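You operate a simulated robot arm through the tools that you are given. There is no shell and no other tool.

You run a simulated robot arm. Do the job below in one go: nothing can be reset, and whatever is moved stays where it is left.

## Task
Turn the grey microscope's round stage at 4x until the grain looks orange.
Fine: analyser and purple slider pushed in; the screen says GOOD.

The check looks at the end state, three seconds after you hand in, the way a careful person would. Anything else that was tipped, shoved, dropped, spilled or broken makes it a failure.

## Robot
A 6-joint arm with a two-finger gripper, fixed in place. Base frame: the origin is on the floor under the middle of its stand, x ahead of it, y to its left, z up. Lengths are in m, angles in degrees, forces in N, time in s.
It reaches about 0.94 m from its shoulder. Its first joint turns from -166.0 to 166.0 degrees. Payload 2.54 kg.
The tool frame sits at the grasp point between the pads (the TCP): z along the fingers, y along the line on which they close. The tips reach 0.03 m beyond it. The gripper opens to 0.116 m; its body begins 0.095 m behind the TCP.
Orientation is that of the tool frame in the base frame, as [roll, pitch, yaw] about the fixed x, y, z axes, in that order (R = Rz(yaw) Ry(pitch) Rx(roll)). With the fingers straight down and closing along the base's y, the tool's x points along the base's -x, its y along +y and its z along -z.

## Interface
- The arm moves only by the tool move_arm. Its argument "steps" is one flat list of numbers, 7 for each row, row after row: the gripper command, from -1 (fully open) to 1 (shut), values between in proportion, then the shift along the tool's x, y, z in m, then the turn, a rotation vector about the tool's x, y, z in degrees. In form: [gripper, dx, dy, dz, rx, ry, rz, gripper, dx, dy, dz, rx, ry, rz, ...]. A call has 1 to 20 rows; each row is the pose to reach, as a shift and turn from the pose commanded when the call began, along the tool's axes at that moment. Each row takes 0.2 s and may step no farther than 0.05 m and 8.6 degrees from the row before; otherwise, or with a gripper value out of range, the whole call is refused. A pose out of reach is approached as far as the arm can. The call stops where the force on the tool passes 70 N (or 10 N more than at its start, if that is more) or the arm is blocked; 0.2 s more then pass. The fingers move at their own pace (about 0.072 m/s each) and stop on an object; they squeeze with about 28 N. The grip force told is the motor's: it shows also when the fingers shut on nothing. Time passes only in rows, and 0.2 s behind the last, so rows that repeat a pose let the fingers close. The reply holds the time, the measured pose of the TCP, the force on the tool along the base axes, the opening and the grip force, in the units named above and with some noise, with the torque about the TCP (base axes, N m) and any sound that the robot's microphone picked up.
- Cameras (640 x 400 px; columns grow to the right, rows downward): "scene" is fixed at [0.0494, 0.4997, 1.5403]; the picture's right is [-0.88, -0.48, 0.00], its down [-0.23, 0.42, -0.88] and it looks along [0.42, -0.77, -0.48] (base axes); focal length 312 px, centre (320, 200). "wrist" rides on the gripper at [0.069, -0.015, -0.122] in the tool frame; the picture's right is [0.21, 0.98, 0.00], its down [-0.83, 0.18, -0.53] and it looks along [-0.52, 0.11, 0.85] (tool axes); focal length 251 px, centre (320, 200). There is no depth. A picture from a camera that has moved, and an enlarged one, comes with that camera's place and axes in the base frame and with its lens.
- snapshot(camera): a new picture of that camera. It takes no simulated time.
- enlarge(camera, box): a new picture of the part [left, top, right, bottom] of that camera's present view, enlarged. It takes no simulated time.
- job_done(): hands the job in; it is judged then, once.

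Nothing tells you positions but the pictures and the camera data. Unless the task says otherwise, let go and move clear before handing in.

The tools are called as a command line: name --argument value ..., lists and objects as JSON in quotes. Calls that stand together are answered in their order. move_arm: Moves the arm, as the interface text tells. Its arguments: {"type":"object","properties":{"steps":{"type":"array"}},"required":["steps"]} The other tools are called the same way: snapshot (camera) takes a picture; enlarge (camera, box) takes an enlarged picture of a part of a camera's view; job_done () hands the job in.

At the start:

```text
t: 0.0
tcp_pos: [0.3384, -0.2269, 1.2325]
tcp_rot: [-180.0, 0.0, 180.0]
wrist_force: [-0.3, -0.8, 0.5]
moment: [-0.02, 0.01, -0.02]
opening: 0.1159
finger_force: 0.1
```

scene: 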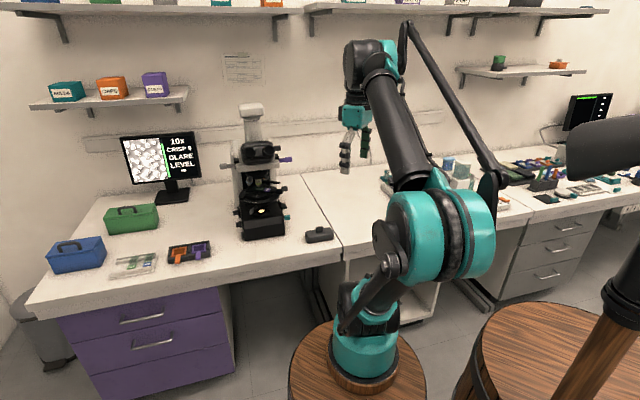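
wrist: 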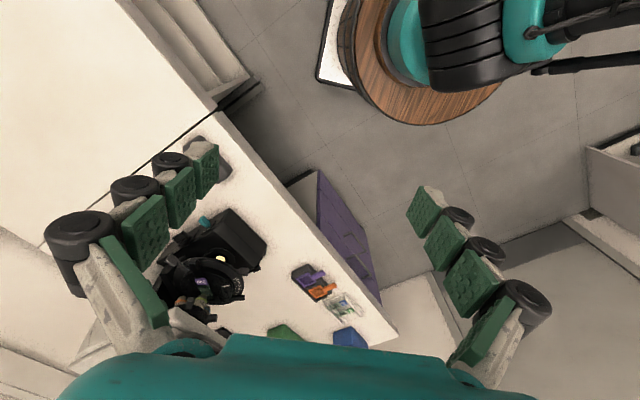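

I see a black/grey microscope on the white bench, left of centre in the scene view, with a monitor beside it that shows "10x CRISP GLARE LEVEL". I'll look closely at both before moving.

enlarge --camera "scene" --box '[200, 90, 340, 250]'

enlarge --camera "scene" --box '[100, 120, 220, 210]'

enlarge --camera "wrist" --box '[130, 190, 290, 350]'

enlarge --camera "scene" --box '[440, 60, 640, 220]'

```text
2.50 times, centred on (270, 170) of scene
camera zoom: at [0.0494, 0.4997, 1.5403], right [-0.88, -0.48, 0.0], down [-0.23, 0.42, -0.88], along [0.42, -0.77, -0.48], focal length 781 px, centre (445, 275)
```

zoom: 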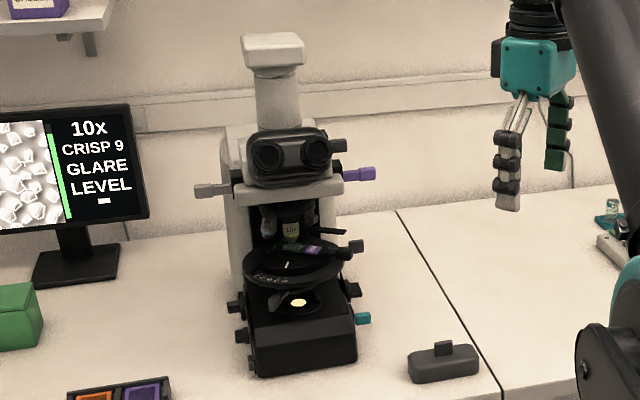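

```text
4.44 times, centred on (160, 165) of scene
camera zoom: at [0.0494, 0.4997, 1.5403], right [-0.88, -0.48, 0.0], down [-0.23, 0.42, -0.88], along [0.42, -0.77, -0.48], focal length 1388 px, centre (1031, 356)
```

zoom: 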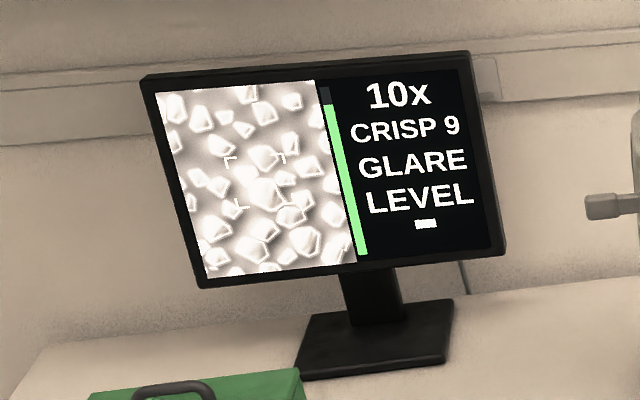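

```text
2.50 times, centred on (210, 270) of wrist
camera zoom: at [0.2695, -0.242, 1.3543], right [-0.21, 0.98, 0.0], down [0.83, 0.18, 0.53], along [0.52, 0.11, -0.85], focal length 629 px, centre (595, 25)
```

zoom: 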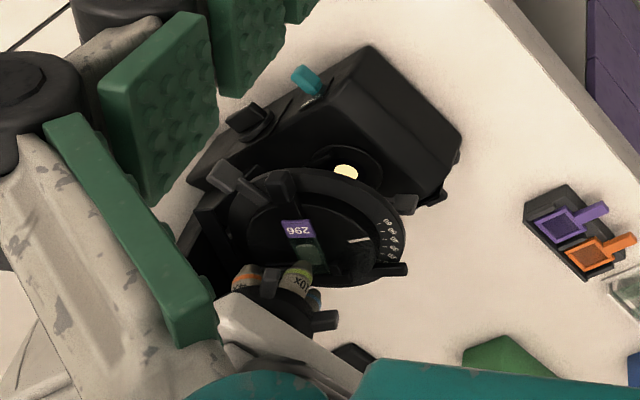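

```text
2.50 times, centred on (540, 140) of scene
camera zoom: at [0.0494, 0.4997, 1.5403], right [-0.88, -0.48, 0.0], down [-0.23, 0.42, -0.88], along [0.42, -0.77, -0.48], focal length 781 px, centre (-230, 350)
```

zoom: 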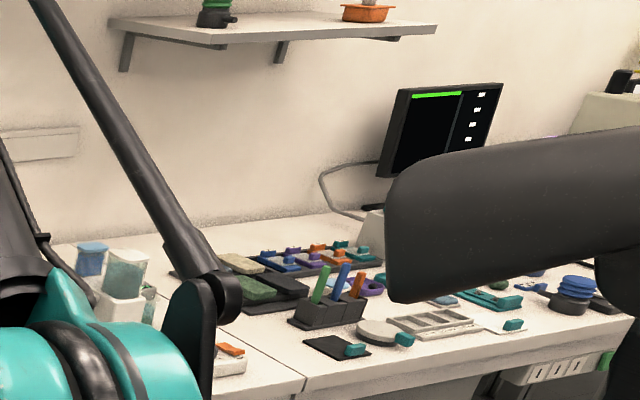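

The microscope stands around [0.84, -0.41], with its light spot at z of about 0.84. Its sliders, objective turret, stage and knobs are all small, so I'm enlarging more before moving.

enlarge --camera "scene" --box '[225, 140, 300, 190]'

enlarge --camera "scene" --box '[225, 175, 300, 245]'

enlarge --camera "wrist" --box '[170, 230, 250, 320]'

enlarge --camera "scene" --box '[30, 190, 230, 290]'

enlarge --camera "scene" --box '[210, 40, 280, 90]'

```text
8.00 times, centred on (262, 165) of scene
camera zoom: at [0.0494, 0.4997, 1.5403], right [-0.88, -0.48, 0.0], down [-0.23, 0.42, -0.88], along [0.42, -0.77, -0.48], focal length 2499 px, centre (780, 480)
```

zoom: 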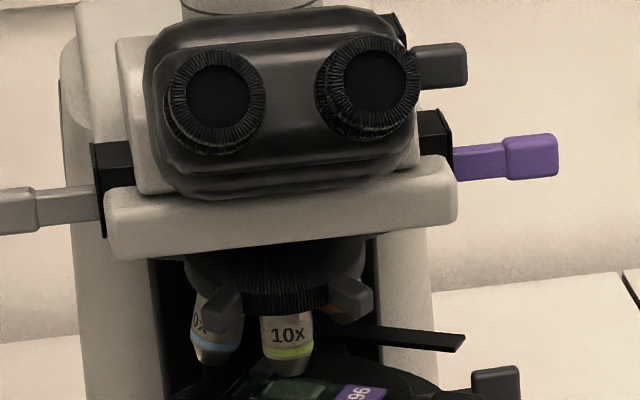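

```text
5.71 times, centred on (262, 210) of scene
camera zoom: at [0.0494, 0.4997, 1.5403], right [-0.88, -0.48, 0.0], down [-0.23, 0.42, -0.88], along [0.42, -0.77, -0.48], focal length 1785 px, centre (649, 143)
```

zoom: 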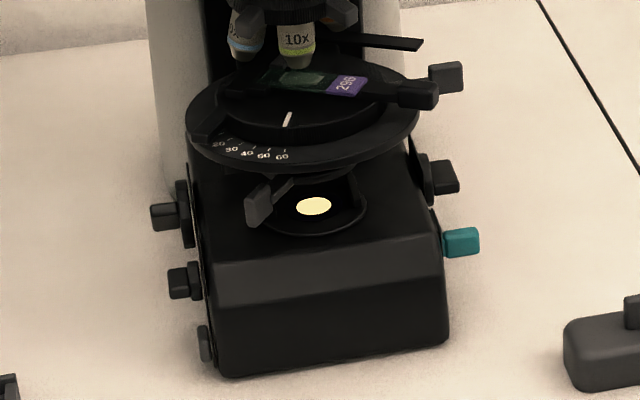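

```text
4.44 times, centred on (210, 275) of wrist
camera zoom: at [0.2695, -0.242, 1.3543], right [-0.21, 0.98, 0.0], down [0.83, 0.18, 0.53], along [0.52, 0.11, -0.85], focal length 1118 px, centre (809, -133)
```

zoom: 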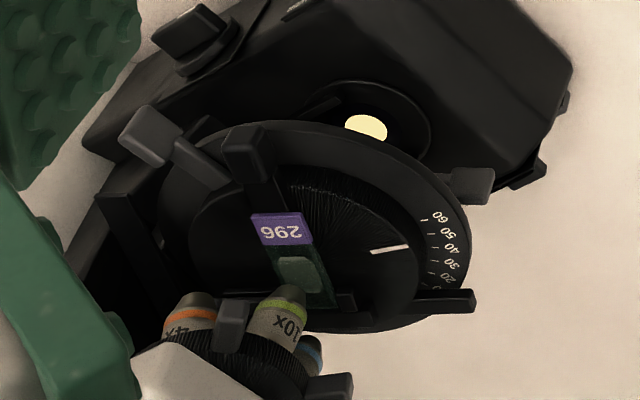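

```text
3.20 times, centred on (130, 240) of scene
camera zoom: at [0.0494, 0.4997, 1.5403], right [-0.88, -0.48, 0.0], down [-0.23, 0.42, -0.88], along [0.42, -0.77, -0.48], focal length 1000 px, centre (928, 72)
```

zoom: 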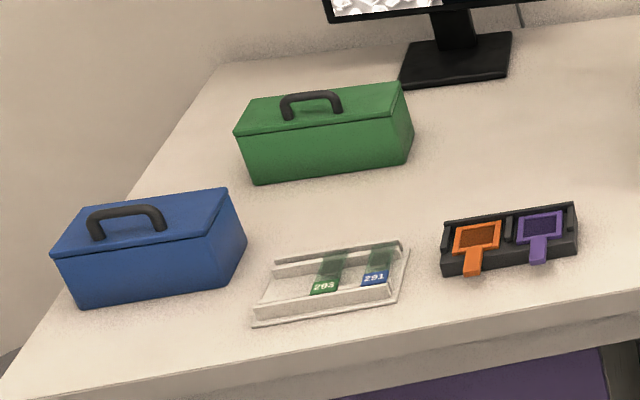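

```text
8.00 times, centred on (245, 65) of scene
camera zoom: at [0.0494, 0.4997, 1.5403], right [-0.88, -0.48, 0.0], down [-0.23, 0.42, -0.88], along [0.42, -0.77, -0.48], focal length 2499 px, centre (920, 1280)
```

zoom: 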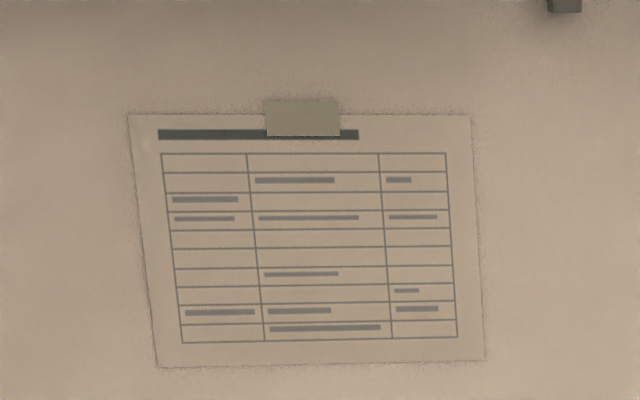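

The 10x objective is in the light path. The analyser (grey handle, left) and the purple slider (right) both stick out, and the stage carries slide 296. I'm moving the wrist camera to a spot in front of the microscope, well clear of it.

move_arm --steps '[-1, -0.0307, 0.008, 0.01, 0, 0, 5.2, -1, -0.0614, 0.016, 0.02, 0, 0, 10.4, -1, -0.0921, 0.024, 0.03, 0, 0, 15.6, -1, -0.1228, 0.032, 0.04, 0, 0, 20.8, -1, -0.1535, 0.04, 0.05, 0, 0, 26, -1, -0.1842, 0.048, 0.06, 0, 0, 31.2, -1, -0.2149, 0.056, 0.07, 0, 0, 36.4, -1, -0.2456, 0.064, 0.08, 0, 0, 41.6, -1, -0.2763, 0.072, 0.09, 0, 0, 46.8, -1, -0.307, 0.08, 0.1, 0, 0, 52]'

```text
t: 2.2
tcp_pos: [0.644, -0.1475, 1.1344]
tcp_rot: [-180.0, 0.0, 127.9]
wrist_force: [0.2, 0.4, 0.8]
moment: [-0.03, 0.01, 0.01]
opening: 0.1159
finger_force: 0.1
```

The arm went where I commanded, and the tool is now at [0.644, -0.148, 1.134]. Next I pitch the tool outward so the camera looks at the microscope.

move_arm --steps '[-1, 0, 0, 0.01, 0, -7.5, 0, -1, 0, 0, 0.02, 0, -15, 0, -1, 0, 0, 0.03, 0, -22.5, 0, -1, 0, 0, 0.04, 0, -30, 0, -1, 0, 0, 0.05, 0, -37.5, 0, -1, 0, 0, 0.06, 0, -45, 0]'

snapshot --camera "wrist"

snapshot --camera "scene"

```text
t: 3.6
tcp_pos: [0.6443, -0.1479, 1.0724]
tcp_rot: [-180.0, 45.0, 128.0]
wrist_force: [0.3, 0.4, 0.5]
moment: [-0.01, -0.01, -0.02]
opening: 0.1158
finger_force: 0.2
```

```text
taken
camera wrist: at [0.5506, -0.0497, 1.109], right [0.68, 0.72, -0.15], down [0.27, -0.05, 0.96], along [0.69, -0.69, -0.23], focal length 251 px, centre (320, 200)
```

wrist: 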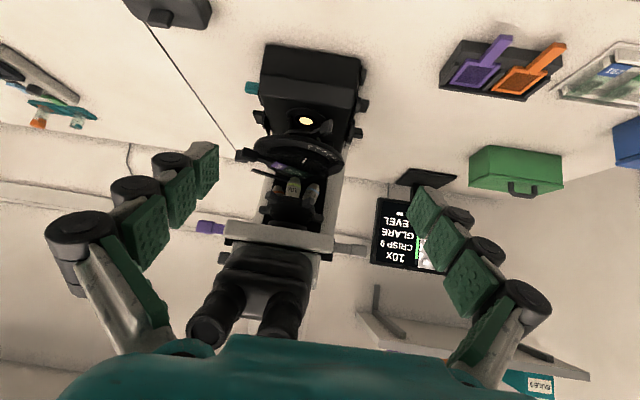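

```text
taken
```

scene: 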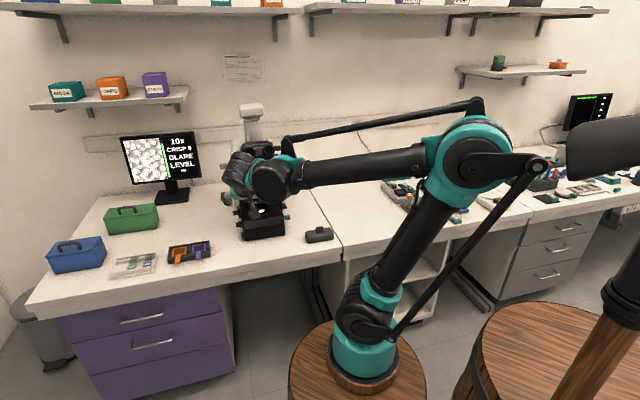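

The camera view is upside down, because picture-down is world-up, but the whole microscope is in it. I'm enlarging its parts.

enlarge --camera "wrist" --box '[190, 120, 380, 270]'

enlarge --camera "wrist" --box '[220, 40, 390, 150]'

enlarge --camera "wrist" --box '[230, 110, 350, 210]'

enlarge --camera "wrist" --box '[360, 180, 460, 280]'

```text
2.67 times, centred on (285, 195) of wrist
camera zoom: at [0.5506, -0.0497, 1.109], right [0.68, 0.72, -0.15], down [0.27, -0.05, 0.96], along [0.69, -0.69, -0.23], focal length 670 px, centre (413, 213)
```

zoom: 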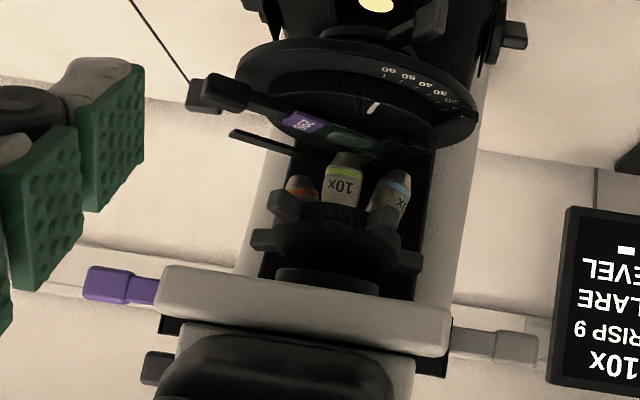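

```text
3.64 times, centred on (305, 95) of wrist
camera zoom: at [0.5506, -0.0497, 1.109], right [0.68, 0.72, -0.15], down [0.27, -0.05, 0.96], along [0.69, -0.69, -0.23], focal length 914 px, centre (374, 582)
```

zoom: 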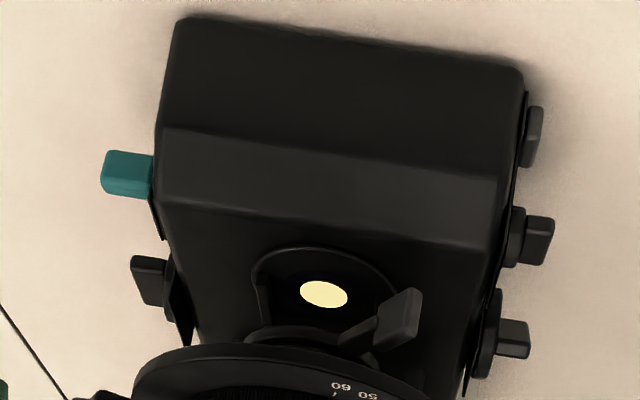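

```text
4.00 times, centred on (290, 160) of wrist
camera zoom: at [0.5506, -0.0497, 1.109], right [0.68, 0.72, -0.15], down [0.27, -0.05, 0.96], along [0.69, -0.69, -0.23], focal length 1006 px, centre (440, 360)
```

zoom: 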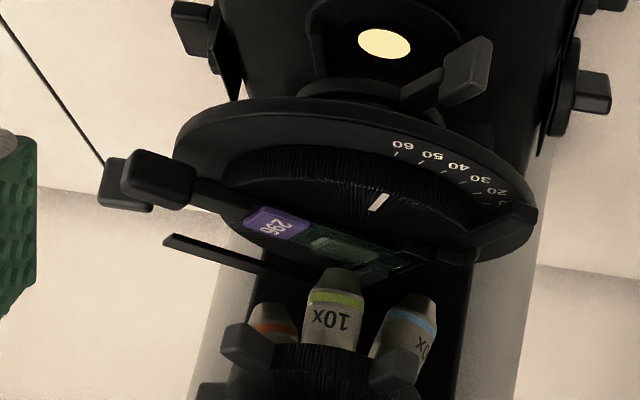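

```text
4.00 times, centred on (410, 230) of wrist
camera zoom: at [0.5506, -0.0497, 1.109], right [0.68, 0.72, -0.15], down [0.27, -0.05, 0.96], along [0.69, -0.69, -0.23], focal length 1006 px, centre (-40, 80)
```

zoom: 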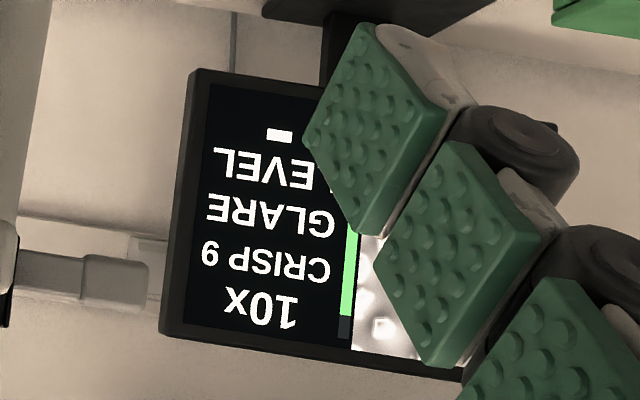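

I've placed the purple handle at about [0.70, -0.445, 1.09] and the analyser handle at about [0.90, -0.30, 1.08]. The eyepieces reach forward to roughly [0.66, -0.28, 1.18]. I'm backing off first, then swinging round for a closer view from the robot side.

move_arm --steps '[-1, 0.0158, -0.0286, -0.0158, 0, 0, 0, -1, 0.0316, -0.0572, -0.0316, -4.09, 0, -4.09, -1, 0.0473, -0.0857, -0.0473, -8.18, 0, -8.18, -1, 0.0631, -0.1143, -0.0631, -12.27, 0, -12.27, -1, 0.0482, -0.1386, -0.034, -16.36, 0, -16.36, -1, 0.0332, -0.1629, -0.0049, -20.44, 0, -20.44, -1, 0.0183, -0.1873, 0.0241, -24.53, 0, -24.53, -1, 0.0033, -0.2116, 0.0532, -28.62, 0, -28.62, -1, -0.0117, -0.2359, 0.0823, -32.7, 0, -32.7, -1, -0.0266, -0.2602, 0.1114, -36.8, 0, -36.8, -1, -0.0418, -0.2326, 0.1266, -36.8, 0, -36.8, -1, -0.0571, -0.205, 0.1418, -36.8, 0, -36.8, -1, -0.0723, -0.1774, 0.1571, -36.8, 0, -36.8]'

snapshot --camera "wrist"

snapshot --camera "scene"

```text
t: 5.1
tcp_pos: [0.5544, -0.1008, 1.0421]
tcp_rot: [179.8, 44.9, -176.6]
wrist_force: [0.0, 1.2, -1.2]
moment: [-0.04, 0.03, -0.04]
opening: 0.1158
finger_force: 0.0
stopped in row 7: the arm was blocked; the commanded pose is now the measured one
```

```text
taken
camera wrist: at [0.4223, -0.124, 1.0786], right [-0.21, 0.97, -0.15], down [0.2, 0.19, 0.96], along [0.96, 0.18, -0.23], focal length 251 px, centre (320, 200)
```

wrist: 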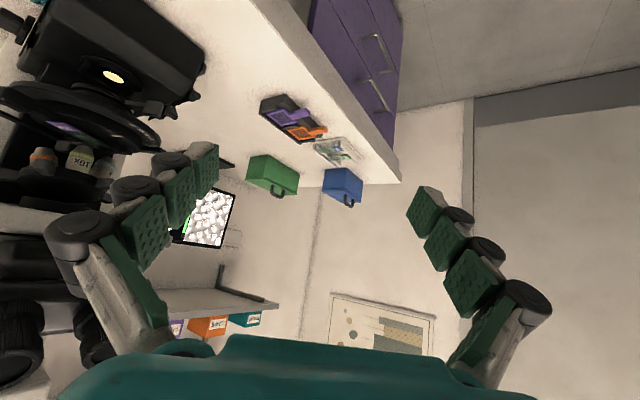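

```text
taken
```

scene: 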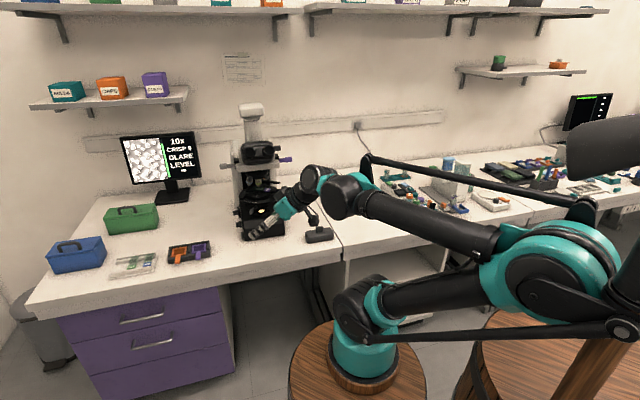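

The arm was blocked: folded this close to its base, its elbow swung out toward the brown pole on the right. I'm reversing to the earlier pose and will check that nothing was shoved.

move_arm --steps '[-1, -0.0103, -0.0065, 0.005, 4.9, 0, 4.9, -1, -0.0207, -0.013, 0.01, 9.8, 0, 9.8, -1, -0.031, -0.0196, 0.0151, 14.7, 0, 14.7, -1, -0.0414, -0.0261, 0.02, 19.6, 0, 19.6, -1, -0.0517, -0.0326, 0.0252, 24.5, 0, 24.5, -1, -0.062, -0.0392, 0.0302, 29.4, 0, 29.4, -1, -0.0724, -0.0457, 0.0353, 34.3, 0, 34.3, -1, -0.0827, -0.0522, 0.0403, 39.2, 0, 39.2]'

snapshot --camera "scene"

enlarge --camera "scene" --box '[480, 100, 640, 400]'

```text
t: 6.9
tcp_pos: [0.6449, -0.1494, 1.0735]
tcp_rot: [179.9, 44.9, 127.9]
wrist_force: [0.2, 0.0, 0.2]
moment: [0.02, -0.02, 0.0]
opening: 0.1159
finger_force: 0.1
```

```text
taken
```

scene: 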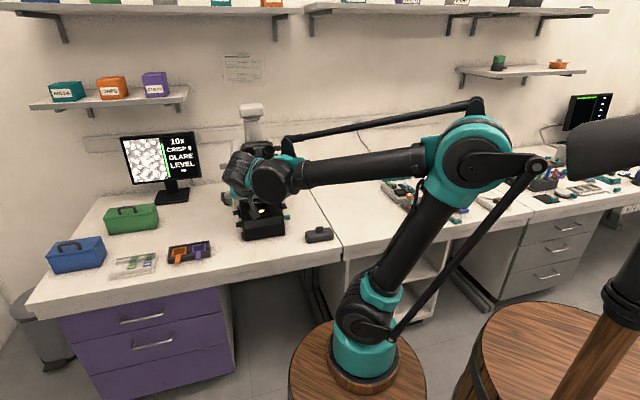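

```text
1.33 times, centred on (560, 250) of scene
camera zoom: at [0.0494, 0.4997, 1.5403], right [-0.88, -0.48, 0.0], down [-0.23, 0.42, -0.88], along [0.42, -0.77, -0.48], focal length 416 px, centre (0, 133)
```

zoom: 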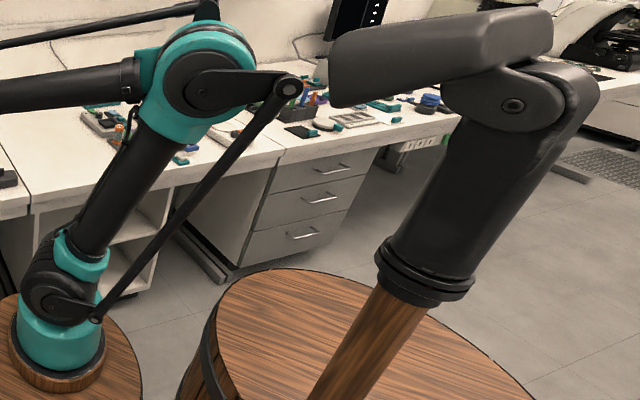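

A second robot stands at the right, and our elbow came up against its wooden post. Nothing appears to have moved. I'll keep the wrist farther from our base from here on: rise first, then swing high round to the microscope's purple-slider side.

move_arm --steps '[-1, -0.008, -0.0143, -0.0238, 0, 5.6, 0, -1, -0.0161, -0.0286, -0.0476, 0, 11.2, 0, -1, -0.0241, -0.0429, -0.0714, 0, 16.8, 0, -1, -0.0321, -0.0572, -0.0952, 0, 22.4, 0, -1, -0.0401, -0.0714, -0.119, 0, 28, 0, -1, -0.0482, -0.0857, -0.1428, 0, 33.7, 0, -1, -0.0562, -0.1, -0.1666, 0, 39.3, 0, -1, -0.0642, -0.1143, -0.1904, 0, 45, 0]'

move_arm --steps '[-1, -0.0258, -0.0202, 0, 0, 0, -8, -1, -0.0516, -0.0403, 0, 0, 0, -16, -1, -0.0774, -0.0605, 0, 0, 0, -24, -1, -0.1032, -0.0807, 0, 0, 0, -32, -1, -0.129, -0.1008, 0, 0, 0, -40, -1, -0.1547, -0.121, 0, 0, 0, -48, -1, -0.1805, -0.1411, 0, 0, 0, -56, -1, -0.2063, -0.1613, 0, 0, 0, -64, -1, -0.2321, -0.1815, 0, 0, 0, -72, -1, -0.2579, -0.2016, 0, 0, 0, -80, -1, -0.2837, -0.2218, 0, 0, 0, -88]'

snapshot --camera "wrist"

snapshot --camera "scene"

```text
t: 8.7
tcp_pos: [0.5006, -0.147, 1.2547]
tcp_rot: [179.9, -0.3, 128.1]
wrist_force: [0.1, -0.3, 0.0]
moment: [-0.02, -0.02, 0.0]
opening: 0.1162
finger_force: 0.0
```

```text
t: 11.1
tcp_pos: [0.5009, -0.5074, 1.2515]
tcp_rot: [179.8, 0.0, -143.6]
wrist_force: [-0.7, 0.4, 1.0]
moment: [-0.07, -0.01, -0.06]
opening: 0.1161
finger_force: 0.0
```

```text
taken
camera wrist: at [0.4554, -0.5599, 1.3722], right [-0.75, 0.66, 0.0], down [0.56, 0.63, 0.53], along [0.35, 0.4, -0.85], focal length 251 px, centre (320, 200)
```

wrist: 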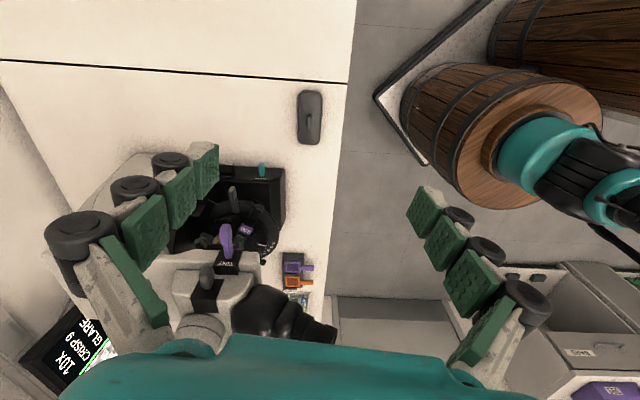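

```text
taken
```

scene: 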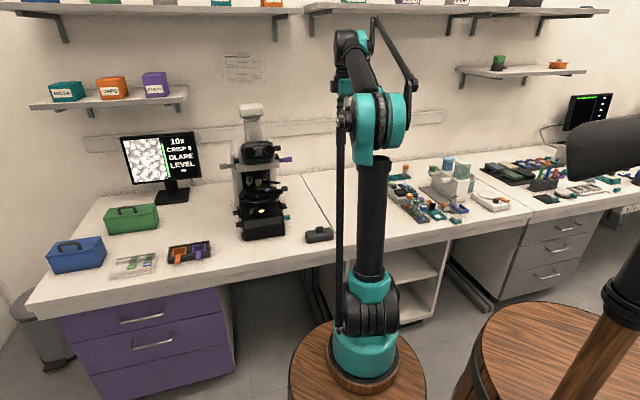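

I'm now above the purple-slider side with nothing near. I'm enlarging this view to fix the positions of the handles, turret and stage.

enlarge --camera "wrist" --box '[160, 150, 310, 270]'

enlarge --camera "wrist" --box '[160, 230, 350, 350]'

enlarge --camera "scene" --box '[210, 130, 310, 200]'

```text
3.33 times, centred on (235, 210) of wrist
camera zoom: at [0.4554, -0.5599, 1.3722], right [-0.75, 0.66, 0.0], down [0.56, 0.63, 0.53], along [0.35, 0.4, -0.85], focal length 838 px, centre (603, 167)
```

zoom: 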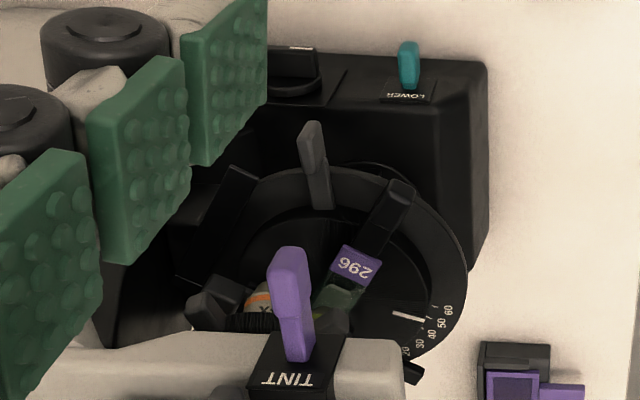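

```text
3.33 times, centred on (255, 290) of wrist
camera zoom: at [0.4554, -0.5599, 1.3722], right [-0.75, 0.66, 0.0], down [0.56, 0.63, 0.53], along [0.35, 0.4, -0.85], focal length 838 px, centre (537, -100)
```

zoom: 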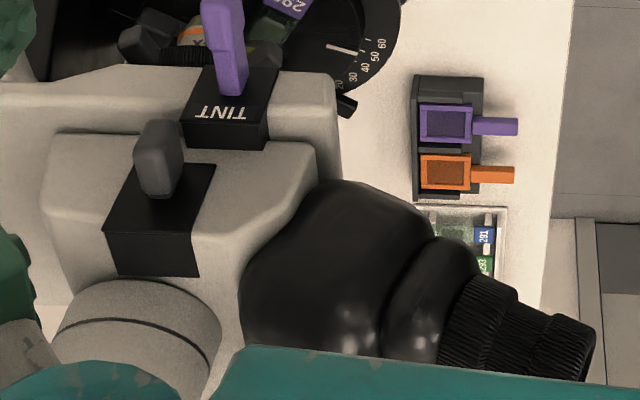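

```text
5.71 times, centred on (260, 165) of scene
camera zoom: at [0.0494, 0.4997, 1.5403], right [-0.88, -0.48, 0.0], down [-0.23, 0.42, -0.88], along [0.42, -0.77, -0.48], focal length 1785 px, centre (663, 400)
```

zoom: 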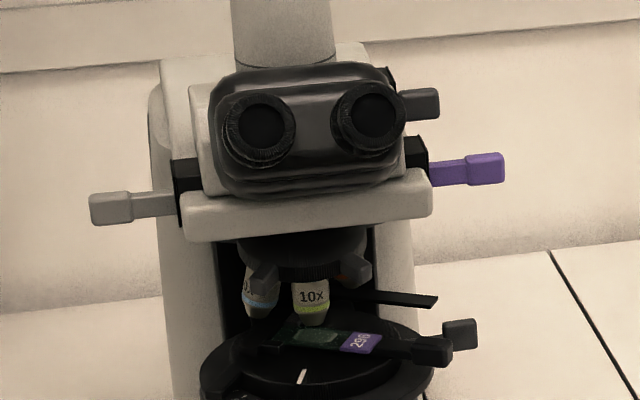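

The purple slider's plate reads "TINT". The teal control and the other tabs have small labels too, so I'm enlarging to read them.

enlarge --camera "wrist" --box '[235, 155, 295, 195]'

enlarge --camera "wrist" --box '[185, 175, 305, 265]'

enlarge --camera "wrist" --box '[200, 150, 270, 190]'

enlarge --camera "wrist" --box '[285, 80, 345, 150]'

```text
10.00 times, centred on (265, 175) of wrist
camera zoom: at [0.4554, -0.5599, 1.3722], right [-0.75, 0.66, 0.0], down [0.56, 0.63, 0.53], along [0.35, 0.4, -0.85], focal length 2514 px, centre (870, 450)
```

zoom: 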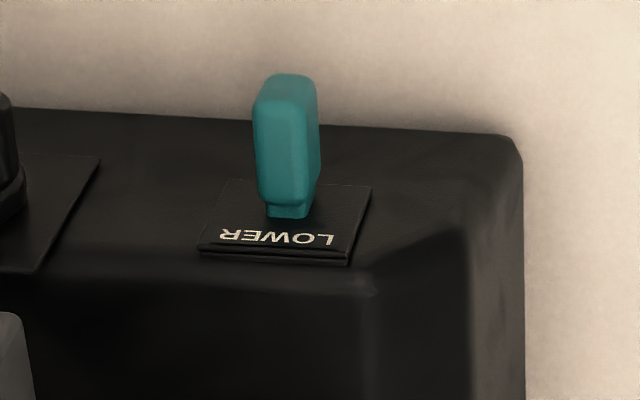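

```text
4.44 times, centred on (245, 220) of wrist
camera zoom: at [0.4554, -0.5599, 1.3722], right [-0.75, 0.66, 0.0], down [0.56, 0.63, 0.53], along [0.35, 0.4, -0.85], focal length 1118 px, centre (653, 111)
```

zoom: 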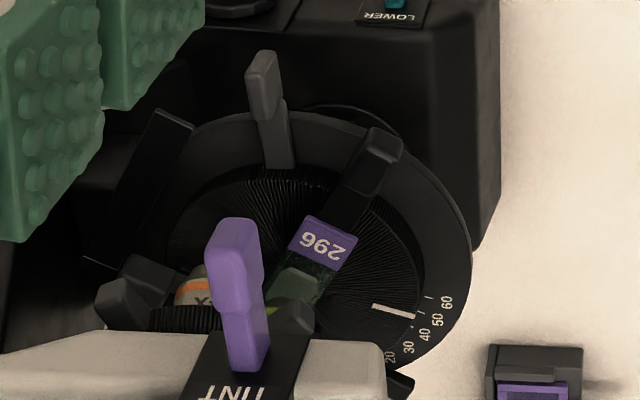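

```text
9.14 times, centred on (235, 170) of wrist
camera zoom: at [0.4554, -0.5599, 1.3722], right [-0.75, 0.66, 0.0], down [0.56, 0.63, 0.53], along [0.35, 0.4, -0.85], focal length 2299 px, centre (1097, 474)
```

zoom: 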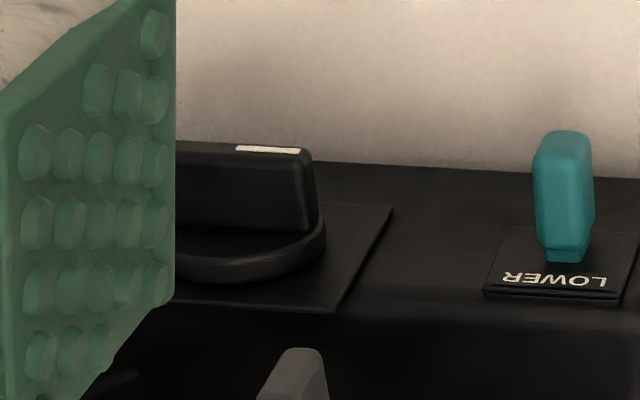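

```text
5.71 times, centred on (315, 115) of wrist
camera zoom: at [0.4554, -0.5599, 1.3722], right [-0.75, 0.66, 0.0], down [0.56, 0.63, 0.53], along [0.35, 0.4, -0.85], focal length 1437 px, centre (349, 686)
```

zoom: 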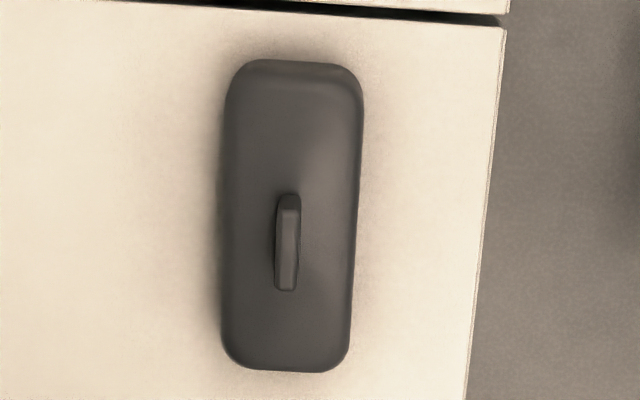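

"TINT" is the purple slider, and the teal "LOWER" slider looks already pushed in. Combining the two views puts the purple handle's outer end at [0.714, -0.479, 1.082], with the microscope's sideways axis at a heading of about 36°. I'll shut the fingers and set up a standoff on that line.

move_arm --steps '[1, -0.0028, -0.0129, 0.0206, 0, -7.5, 0, 1, -0.0055, -0.0258, 0.0412, 0, -15, 0, 1, -0.0083, -0.0387, 0.0619, 0, -22.5, 0, 1, -0.011, -0.0516, 0.0825, 0, -30, 0, 1, -0.0138, -0.0645, 0.1031, 0, -37.5, 0, 1, -0.0166, -0.0774, 0.1237, 0, -45, 0, 1, -0.0193, -0.0903, 0.1444, 0, -52.5, 0, 1, -0.0221, -0.1032, 0.165, 0, -60, 0, 1, -0.0221, -0.1032, 0.165, 0, -60, 0]'

snapshot --camera "wrist"

snapshot --camera "scene"

```text
t: 13.1
tcp_pos: [0.5799, -0.5788, 1.0851]
tcp_rot: [179.6, 60.1, -144.3]
wrist_force: [-0.3, 0.0, -0.5]
moment: [0.04, 0.03, -0.01]
opening: 0.0
finger_force: 28.4
```

```text
taken
camera wrist: at [0.4764, -0.6726, 1.0861], right [-0.66, 0.73, -0.18], down [-0.15, 0.11, 0.98], along [0.73, 0.68, 0.03], focal length 251 px, centre (320, 200)
```

wrist: 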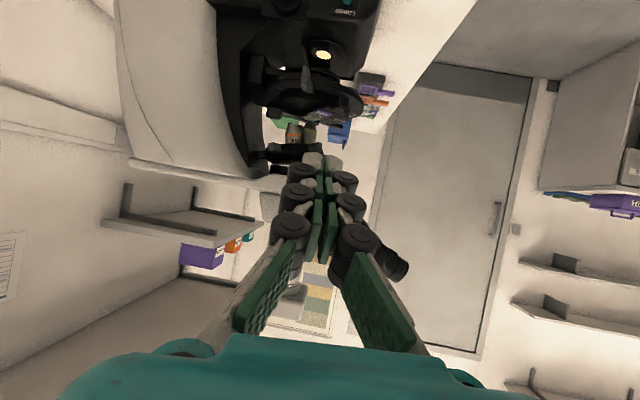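

```text
taken
```

scene: 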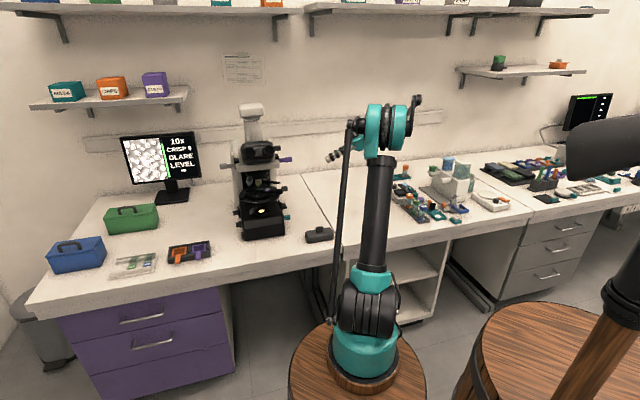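

The shut fingers now point at the purple handle from outside. I'm checking their alignment in a close-up before approaching.

enlarge --camera "scene" --box '[260, 120, 370, 190]'

enlarge --camera "wrist" --box '[240, 90, 380, 250]'

enlarge --camera "wrist" --box '[210, 0, 410, 140]'

```text
5.71 times, centred on (315, 155) of scene
camera zoom: at [0.0494, 0.4997, 1.5403], right [-0.88, -0.48, 0.0], down [-0.23, 0.42, -0.88], along [0.42, -0.77, -0.48], focal length 1785 px, centre (349, 457)
```

zoom: 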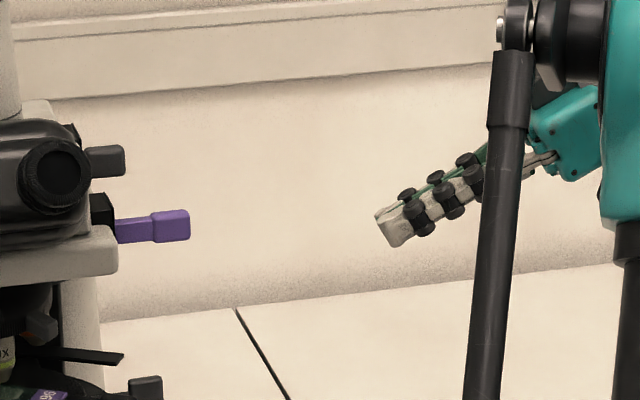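

```text
2.50 times, centred on (310, 170) of wrist
camera zoom: at [0.4764, -0.6726, 1.0861], right [-0.66, 0.73, -0.18], down [-0.15, 0.11, 0.98], along [0.73, 0.68, 0.03], focal length 629 px, centre (345, 275)
```

zoom: 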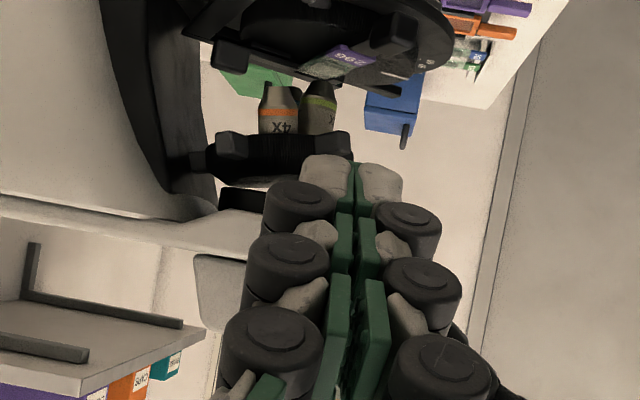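

```text
2.86 times, centred on (310, 70) of wrist
camera zoom: at [0.4764, -0.6726, 1.0861], right [-0.66, 0.73, -0.18], down [-0.15, 0.11, 0.98], along [0.73, 0.68, 0.03], focal length 718 px, centre (349, 571)
```

zoom: 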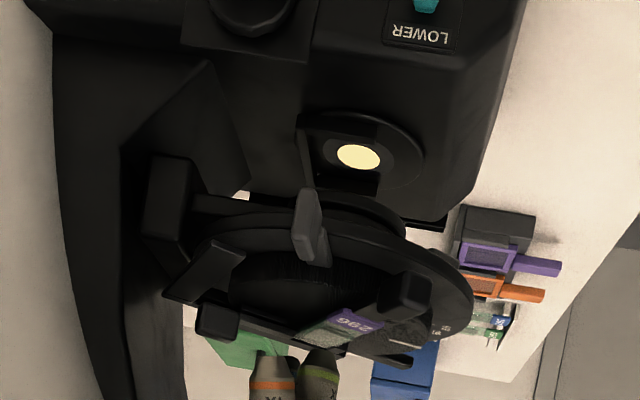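

The fingertips are in line with the purple handle, both in height and along its axis. I'm moving in to about 2.5 cm from its end and checking again.

move_arm --steps '[1, -0.0175, 0.0003, 0.0303, 0, 0, 0, 1, -0.035, 0.0006, 0.0606, 0, 0, 0, 1, -0.055, 0.001, 0.0953, 0, 0, 0]'

enlarge --camera "scene" --box '[250, 130, 340, 190]'

enlarge --camera "wrist" --box '[240, 90, 380, 250]'

```text
t: 13.9
tcp_pos: [0.6695, -0.512, 1.0861]
tcp_rot: [179.6, 60.0, -144.4]
wrist_force: [0.0, -0.4, -0.7]
moment: [-0.01, 0.02, -0.02]
opening: 0.0003
finger_force: 28.0
```

```text
6.67 times, centred on (295, 160) of scene
camera zoom: at [0.0494, 0.4997, 1.5403], right [-0.88, -0.48, 0.0], down [-0.23, 0.42, -0.88], along [0.42, -0.77, -0.48], focal length 2083 px, centre (487, 467)
```

zoom: 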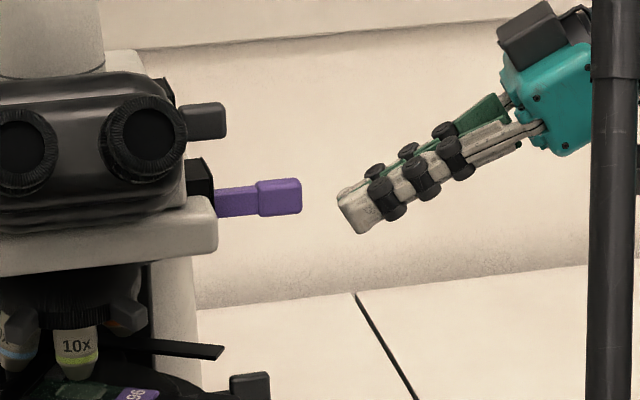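

```text
2.50 times, centred on (310, 170) of wrist
camera zoom: at [0.5648, -0.6062, 1.0852], right [-0.66, 0.73, -0.18], down [-0.14, 0.11, 0.98], along [0.74, 0.68, 0.03], focal length 629 px, centre (345, 275)
```

zoom: 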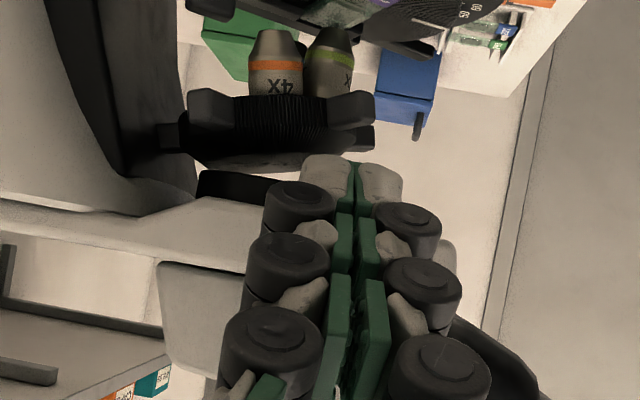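

The gap is about 2 cm and the fingertips are centred on the handle. I'm closing most of it, then pushing in small steps while watching the force.

move_arm --steps '[1, -0.0045, 0.0001, 0.0078, 0, 0, 0, 1, -0.009, 0.0002, 0.0156, 0, 0, 0, 1, -0.011, 0.0002, 0.0191, 0, 0, 0, 1, -0.0125, 0.0002, 0.0217, 0, 0, 0]'

enlarge --camera "scene" --box '[250, 130, 340, 190]'

```text
t: 14.9
tcp_pos: [0.6889, -0.4976, 1.0869]
tcp_rot: [179.7, 60.0, -144.2]
wrist_force: [-0.9, -1.6, -0.2]
moment: [-0.05, 0.03, 0.02]
opening: 0.0
finger_force: 27.9
```

```text
6.67 times, centred on (295, 160) of scene
camera zoom: at [0.0494, 0.4997, 1.5403], right [-0.88, -0.48, 0.0], down [-0.23, 0.42, -0.88], along [0.42, -0.77, -0.48], focal length 2083 px, centre (487, 467)
```

zoom: 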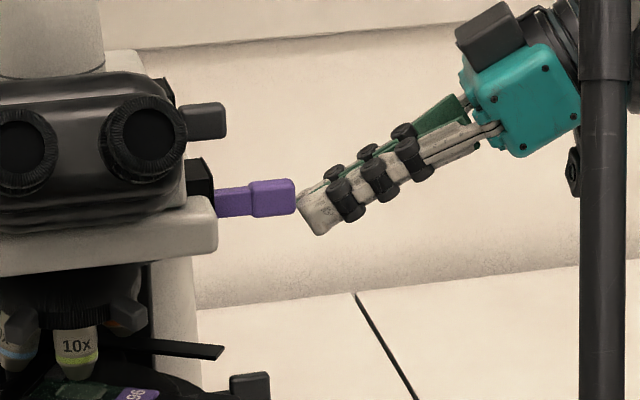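

It's in contact, and the slider moves with only about 2 N. I keep pushing.

move_arm --steps '[1, -0.0015, 0, 0.0026, 0, 0, 0, 1, -0.003, 0, 0.0052, 0, 0, 0, 1, -0.0045, 0, 0.0078, 0, 0, 0, 1, -0.006, 0.0001, 0.0104, 0, 0, 0]'

enlarge --camera "scene" --box '[250, 130, 340, 190]'

```text
t: 15.9
tcp_pos: [0.6983, -0.4905, 1.0866]
tcp_rot: [179.6, 60.1, -144.3]
wrist_force: [-0.5, -0.1, -1.0]
moment: [-0.02, 0.03, 0.02]
opening: 0.0002
finger_force: 28.0
```

```text
6.67 times, centred on (295, 160) of scene
camera zoom: at [0.0494, 0.4997, 1.5403], right [-0.88, -0.48, 0.0], down [-0.23, 0.42, -0.88], along [0.42, -0.77, -0.48], focal length 2083 px, centre (487, 467)
```

zoom: 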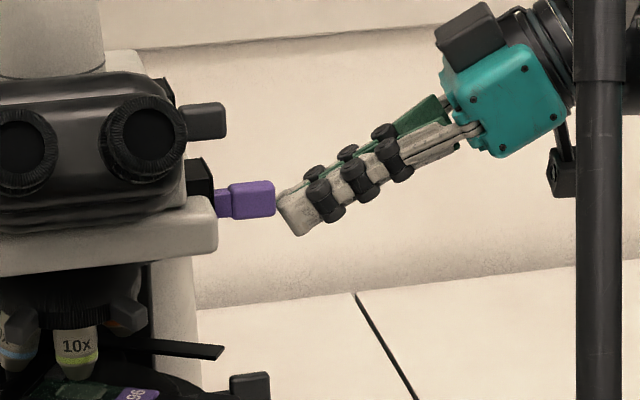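

About 8 mm of rod is still visible. I'm pushing in smaller steps now.

move_arm --steps '[1, -0.001, 0, 0.0017, 0, 0, 0, 1, -0.002, 0, 0.0035, 0, 0, 0, 1, -0.003, 0, 0.0052, 0, 0, 0]'

enlarge --camera "scene" --box '[250, 130, 340, 190]'

enlarge --camera "scene" --box '[100, 120, 220, 210]'

```text
t: 16.7
tcp_pos: [0.7033, -0.4867, 1.0858]
tcp_rot: [179.6, 60.0, -144.2]
wrist_force: [-1.2, -0.2, 0.7]
moment: [0.02, 0.02, 0.02]
opening: 0.0
finger_force: 28.2
```

```text
6.67 times, centred on (295, 160) of scene
camera zoom: at [0.0494, 0.4997, 1.5403], right [-0.88, -0.48, 0.0], down [-0.23, 0.42, -0.88], along [0.42, -0.77, -0.48], focal length 2083 px, centre (487, 467)
```

zoom: 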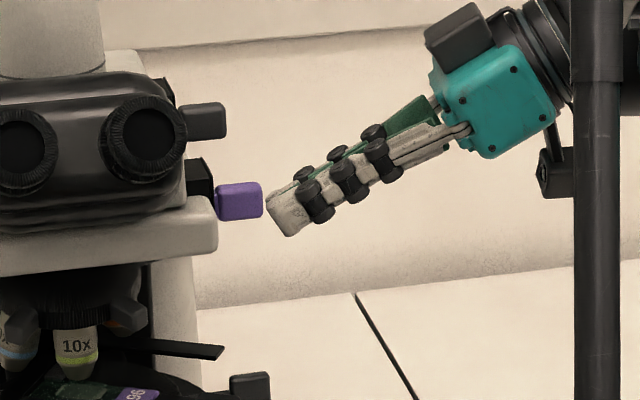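

```text
4.44 times, centred on (160, 165) of scene
camera zoom: at [0.0494, 0.4997, 1.5403], right [-0.88, -0.48, 0.0], down [-0.23, 0.42, -0.88], along [0.42, -0.77, -0.48], focal length 1388 px, centre (1031, 356)
```

zoom: 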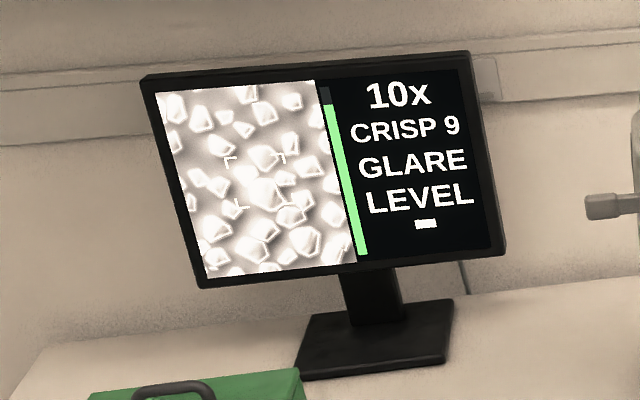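

The purple slider snapped in and its handle now sits against the plate. The screen still reads 10x, CRISP 9 and GLARE. I'm retracting along the same line and then rising.

move_arm --steps '[1, 0.016, 0, -0.028, 0, 0, 0, 1, 0.033, 0, -0.056, 0, 0, 0, 1, 0.049, 0, -0.085, 0, 0, 0, 1, 0.065, -0.001, -0.1126, 0, 0, 0]'

enlarge --camera "wrist" --box '[230, 60, 390, 180]'

enlarge --camera "scene" --box '[210, 130, 310, 200]'

```text
t: 17.7
tcp_pos: [0.6009, -0.5639, 1.0855]
tcp_rot: [179.6, 60.0, -144.1]
wrist_force: [-0.7, 0.7, 0.8]
moment: [-0.01, 0.01, 0.01]
opening: 0.0
finger_force: 27.4
```

```text
3.33 times, centred on (310, 120) of wrist
camera zoom: at [0.4966, -0.6585, 1.0865], right [-0.66, 0.73, -0.18], down [-0.15, 0.11, 0.98], along [0.73, 0.68, 0.03], focal length 838 px, centre (353, 467)
```

zoom: 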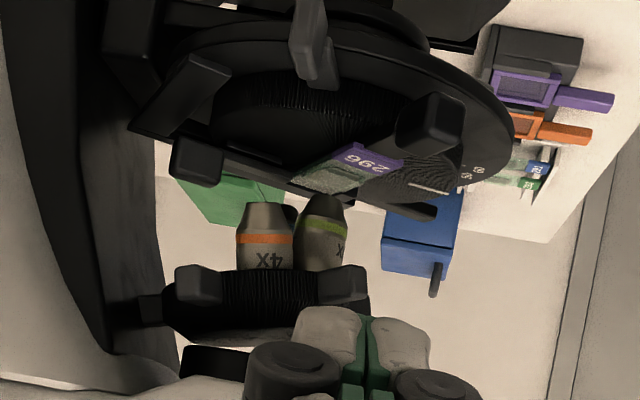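

```text
5.71 times, centred on (260, 165) of scene
camera zoom: at [0.0494, 0.4997, 1.5403], right [-0.88, -0.48, 0.0], down [-0.23, 0.42, -0.88], along [0.42, -0.77, -0.48], focal length 1785 px, centre (663, 400)
```

zoom: 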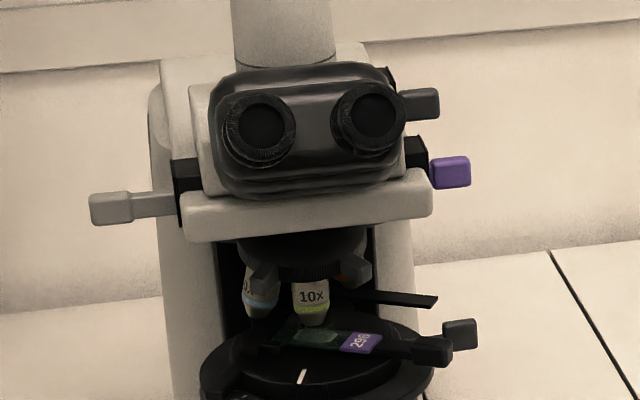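

The purple slider is in. I'm taking one more detailed look at the stage from here, to understand its handles before I leave this side.

enlarge --camera "wrist" --box '[255, 55, 395, 145]'

enlarge --camera "wrist" --box '[250, 0, 400, 80]'

enlarge --camera "scene" --box '[225, 180, 295, 225]'

```text
4.44 times, centred on (325, 100) of wrist
camera zoom: at [0.4966, -0.6585, 1.0865], right [-0.66, 0.73, -0.18], down [-0.15, 0.11, 0.98], along [0.73, 0.68, 0.03], focal length 1118 px, centre (298, 644)
```

zoom: 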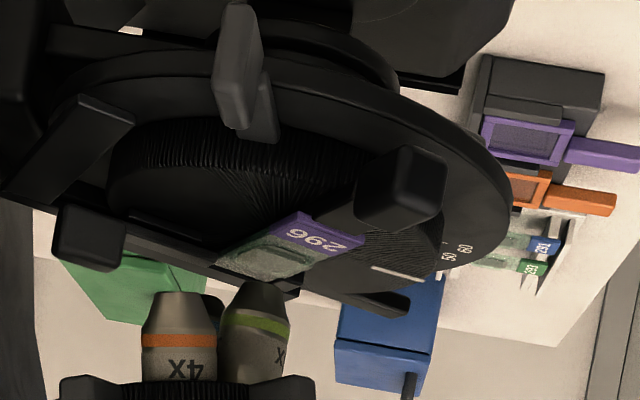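

```text
4.27 times, centred on (325, 40) of wrist
camera zoom: at [0.4966, -0.6585, 1.0865], right [-0.66, 0.73, -0.18], down [-0.15, 0.11, 0.98], along [0.73, 0.68, 0.03], focal length 1073 px, centre (299, 883)
```

zoom: 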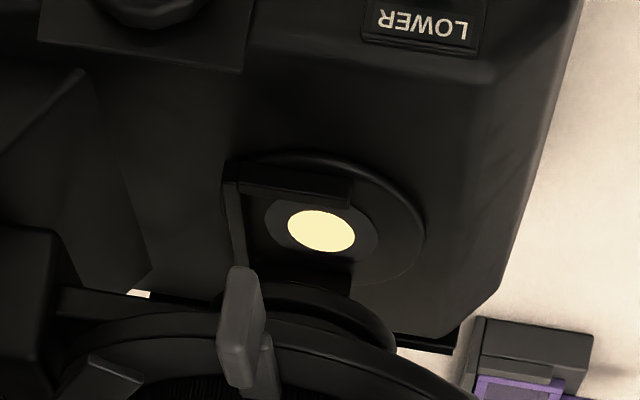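

```text
8.89 times, centred on (260, 202) of scene
camera zoom: at [0.0494, 0.4997, 1.5403], right [-0.88, -0.48, 0.0], down [-0.23, 0.42, -0.88], along [0.42, -0.77, -0.48], focal length 2777 px, centre (853, 178)
```

zoom: 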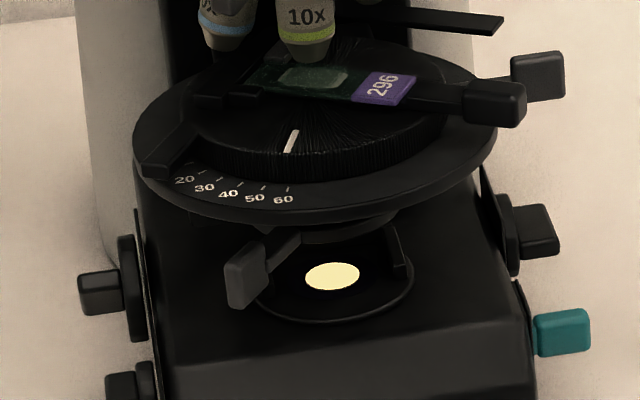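

The stage's inner disc carries a white index mark and two handles, and 4x sits just to the right of 10x on the turret. I need to turn the turret clockwise seen from above, by sweeping its front-right tab leftwards. I'm turning the tool to point forward and level on this side, still clear of everything.

move_arm --steps '[1, 0, 0, 0, 6.91, 0, 3.99, 1, 0, 0, 0, 13.83, 0, 7.99, 1, 0, 0, 0, 20.74, 0, 11.98, 1, 0, 0, 0, 27.66, 0, 15.97, 1, 0, 0, 0, 34.57, 0, 19.96, 1, 0, 0, 0, 41.49, 0, 23.96, 1, 0, 0, 0, 48.4, 0, 27.95]'

snapshot --camera "scene"

```text
t: 19.3
tcp_pos: [0.5979, -0.5655, 1.0864]
tcp_rot: [179.8, 59.9, 159.9]
wrist_force: [0.8, 0.2, -0.2]
moment: [0.01, -0.01, 0.02]
opening: 0.0
finger_force: 27.9
```

```text
taken
```

scene: 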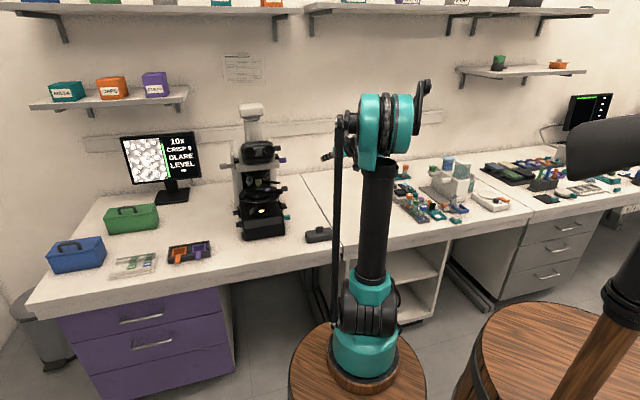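

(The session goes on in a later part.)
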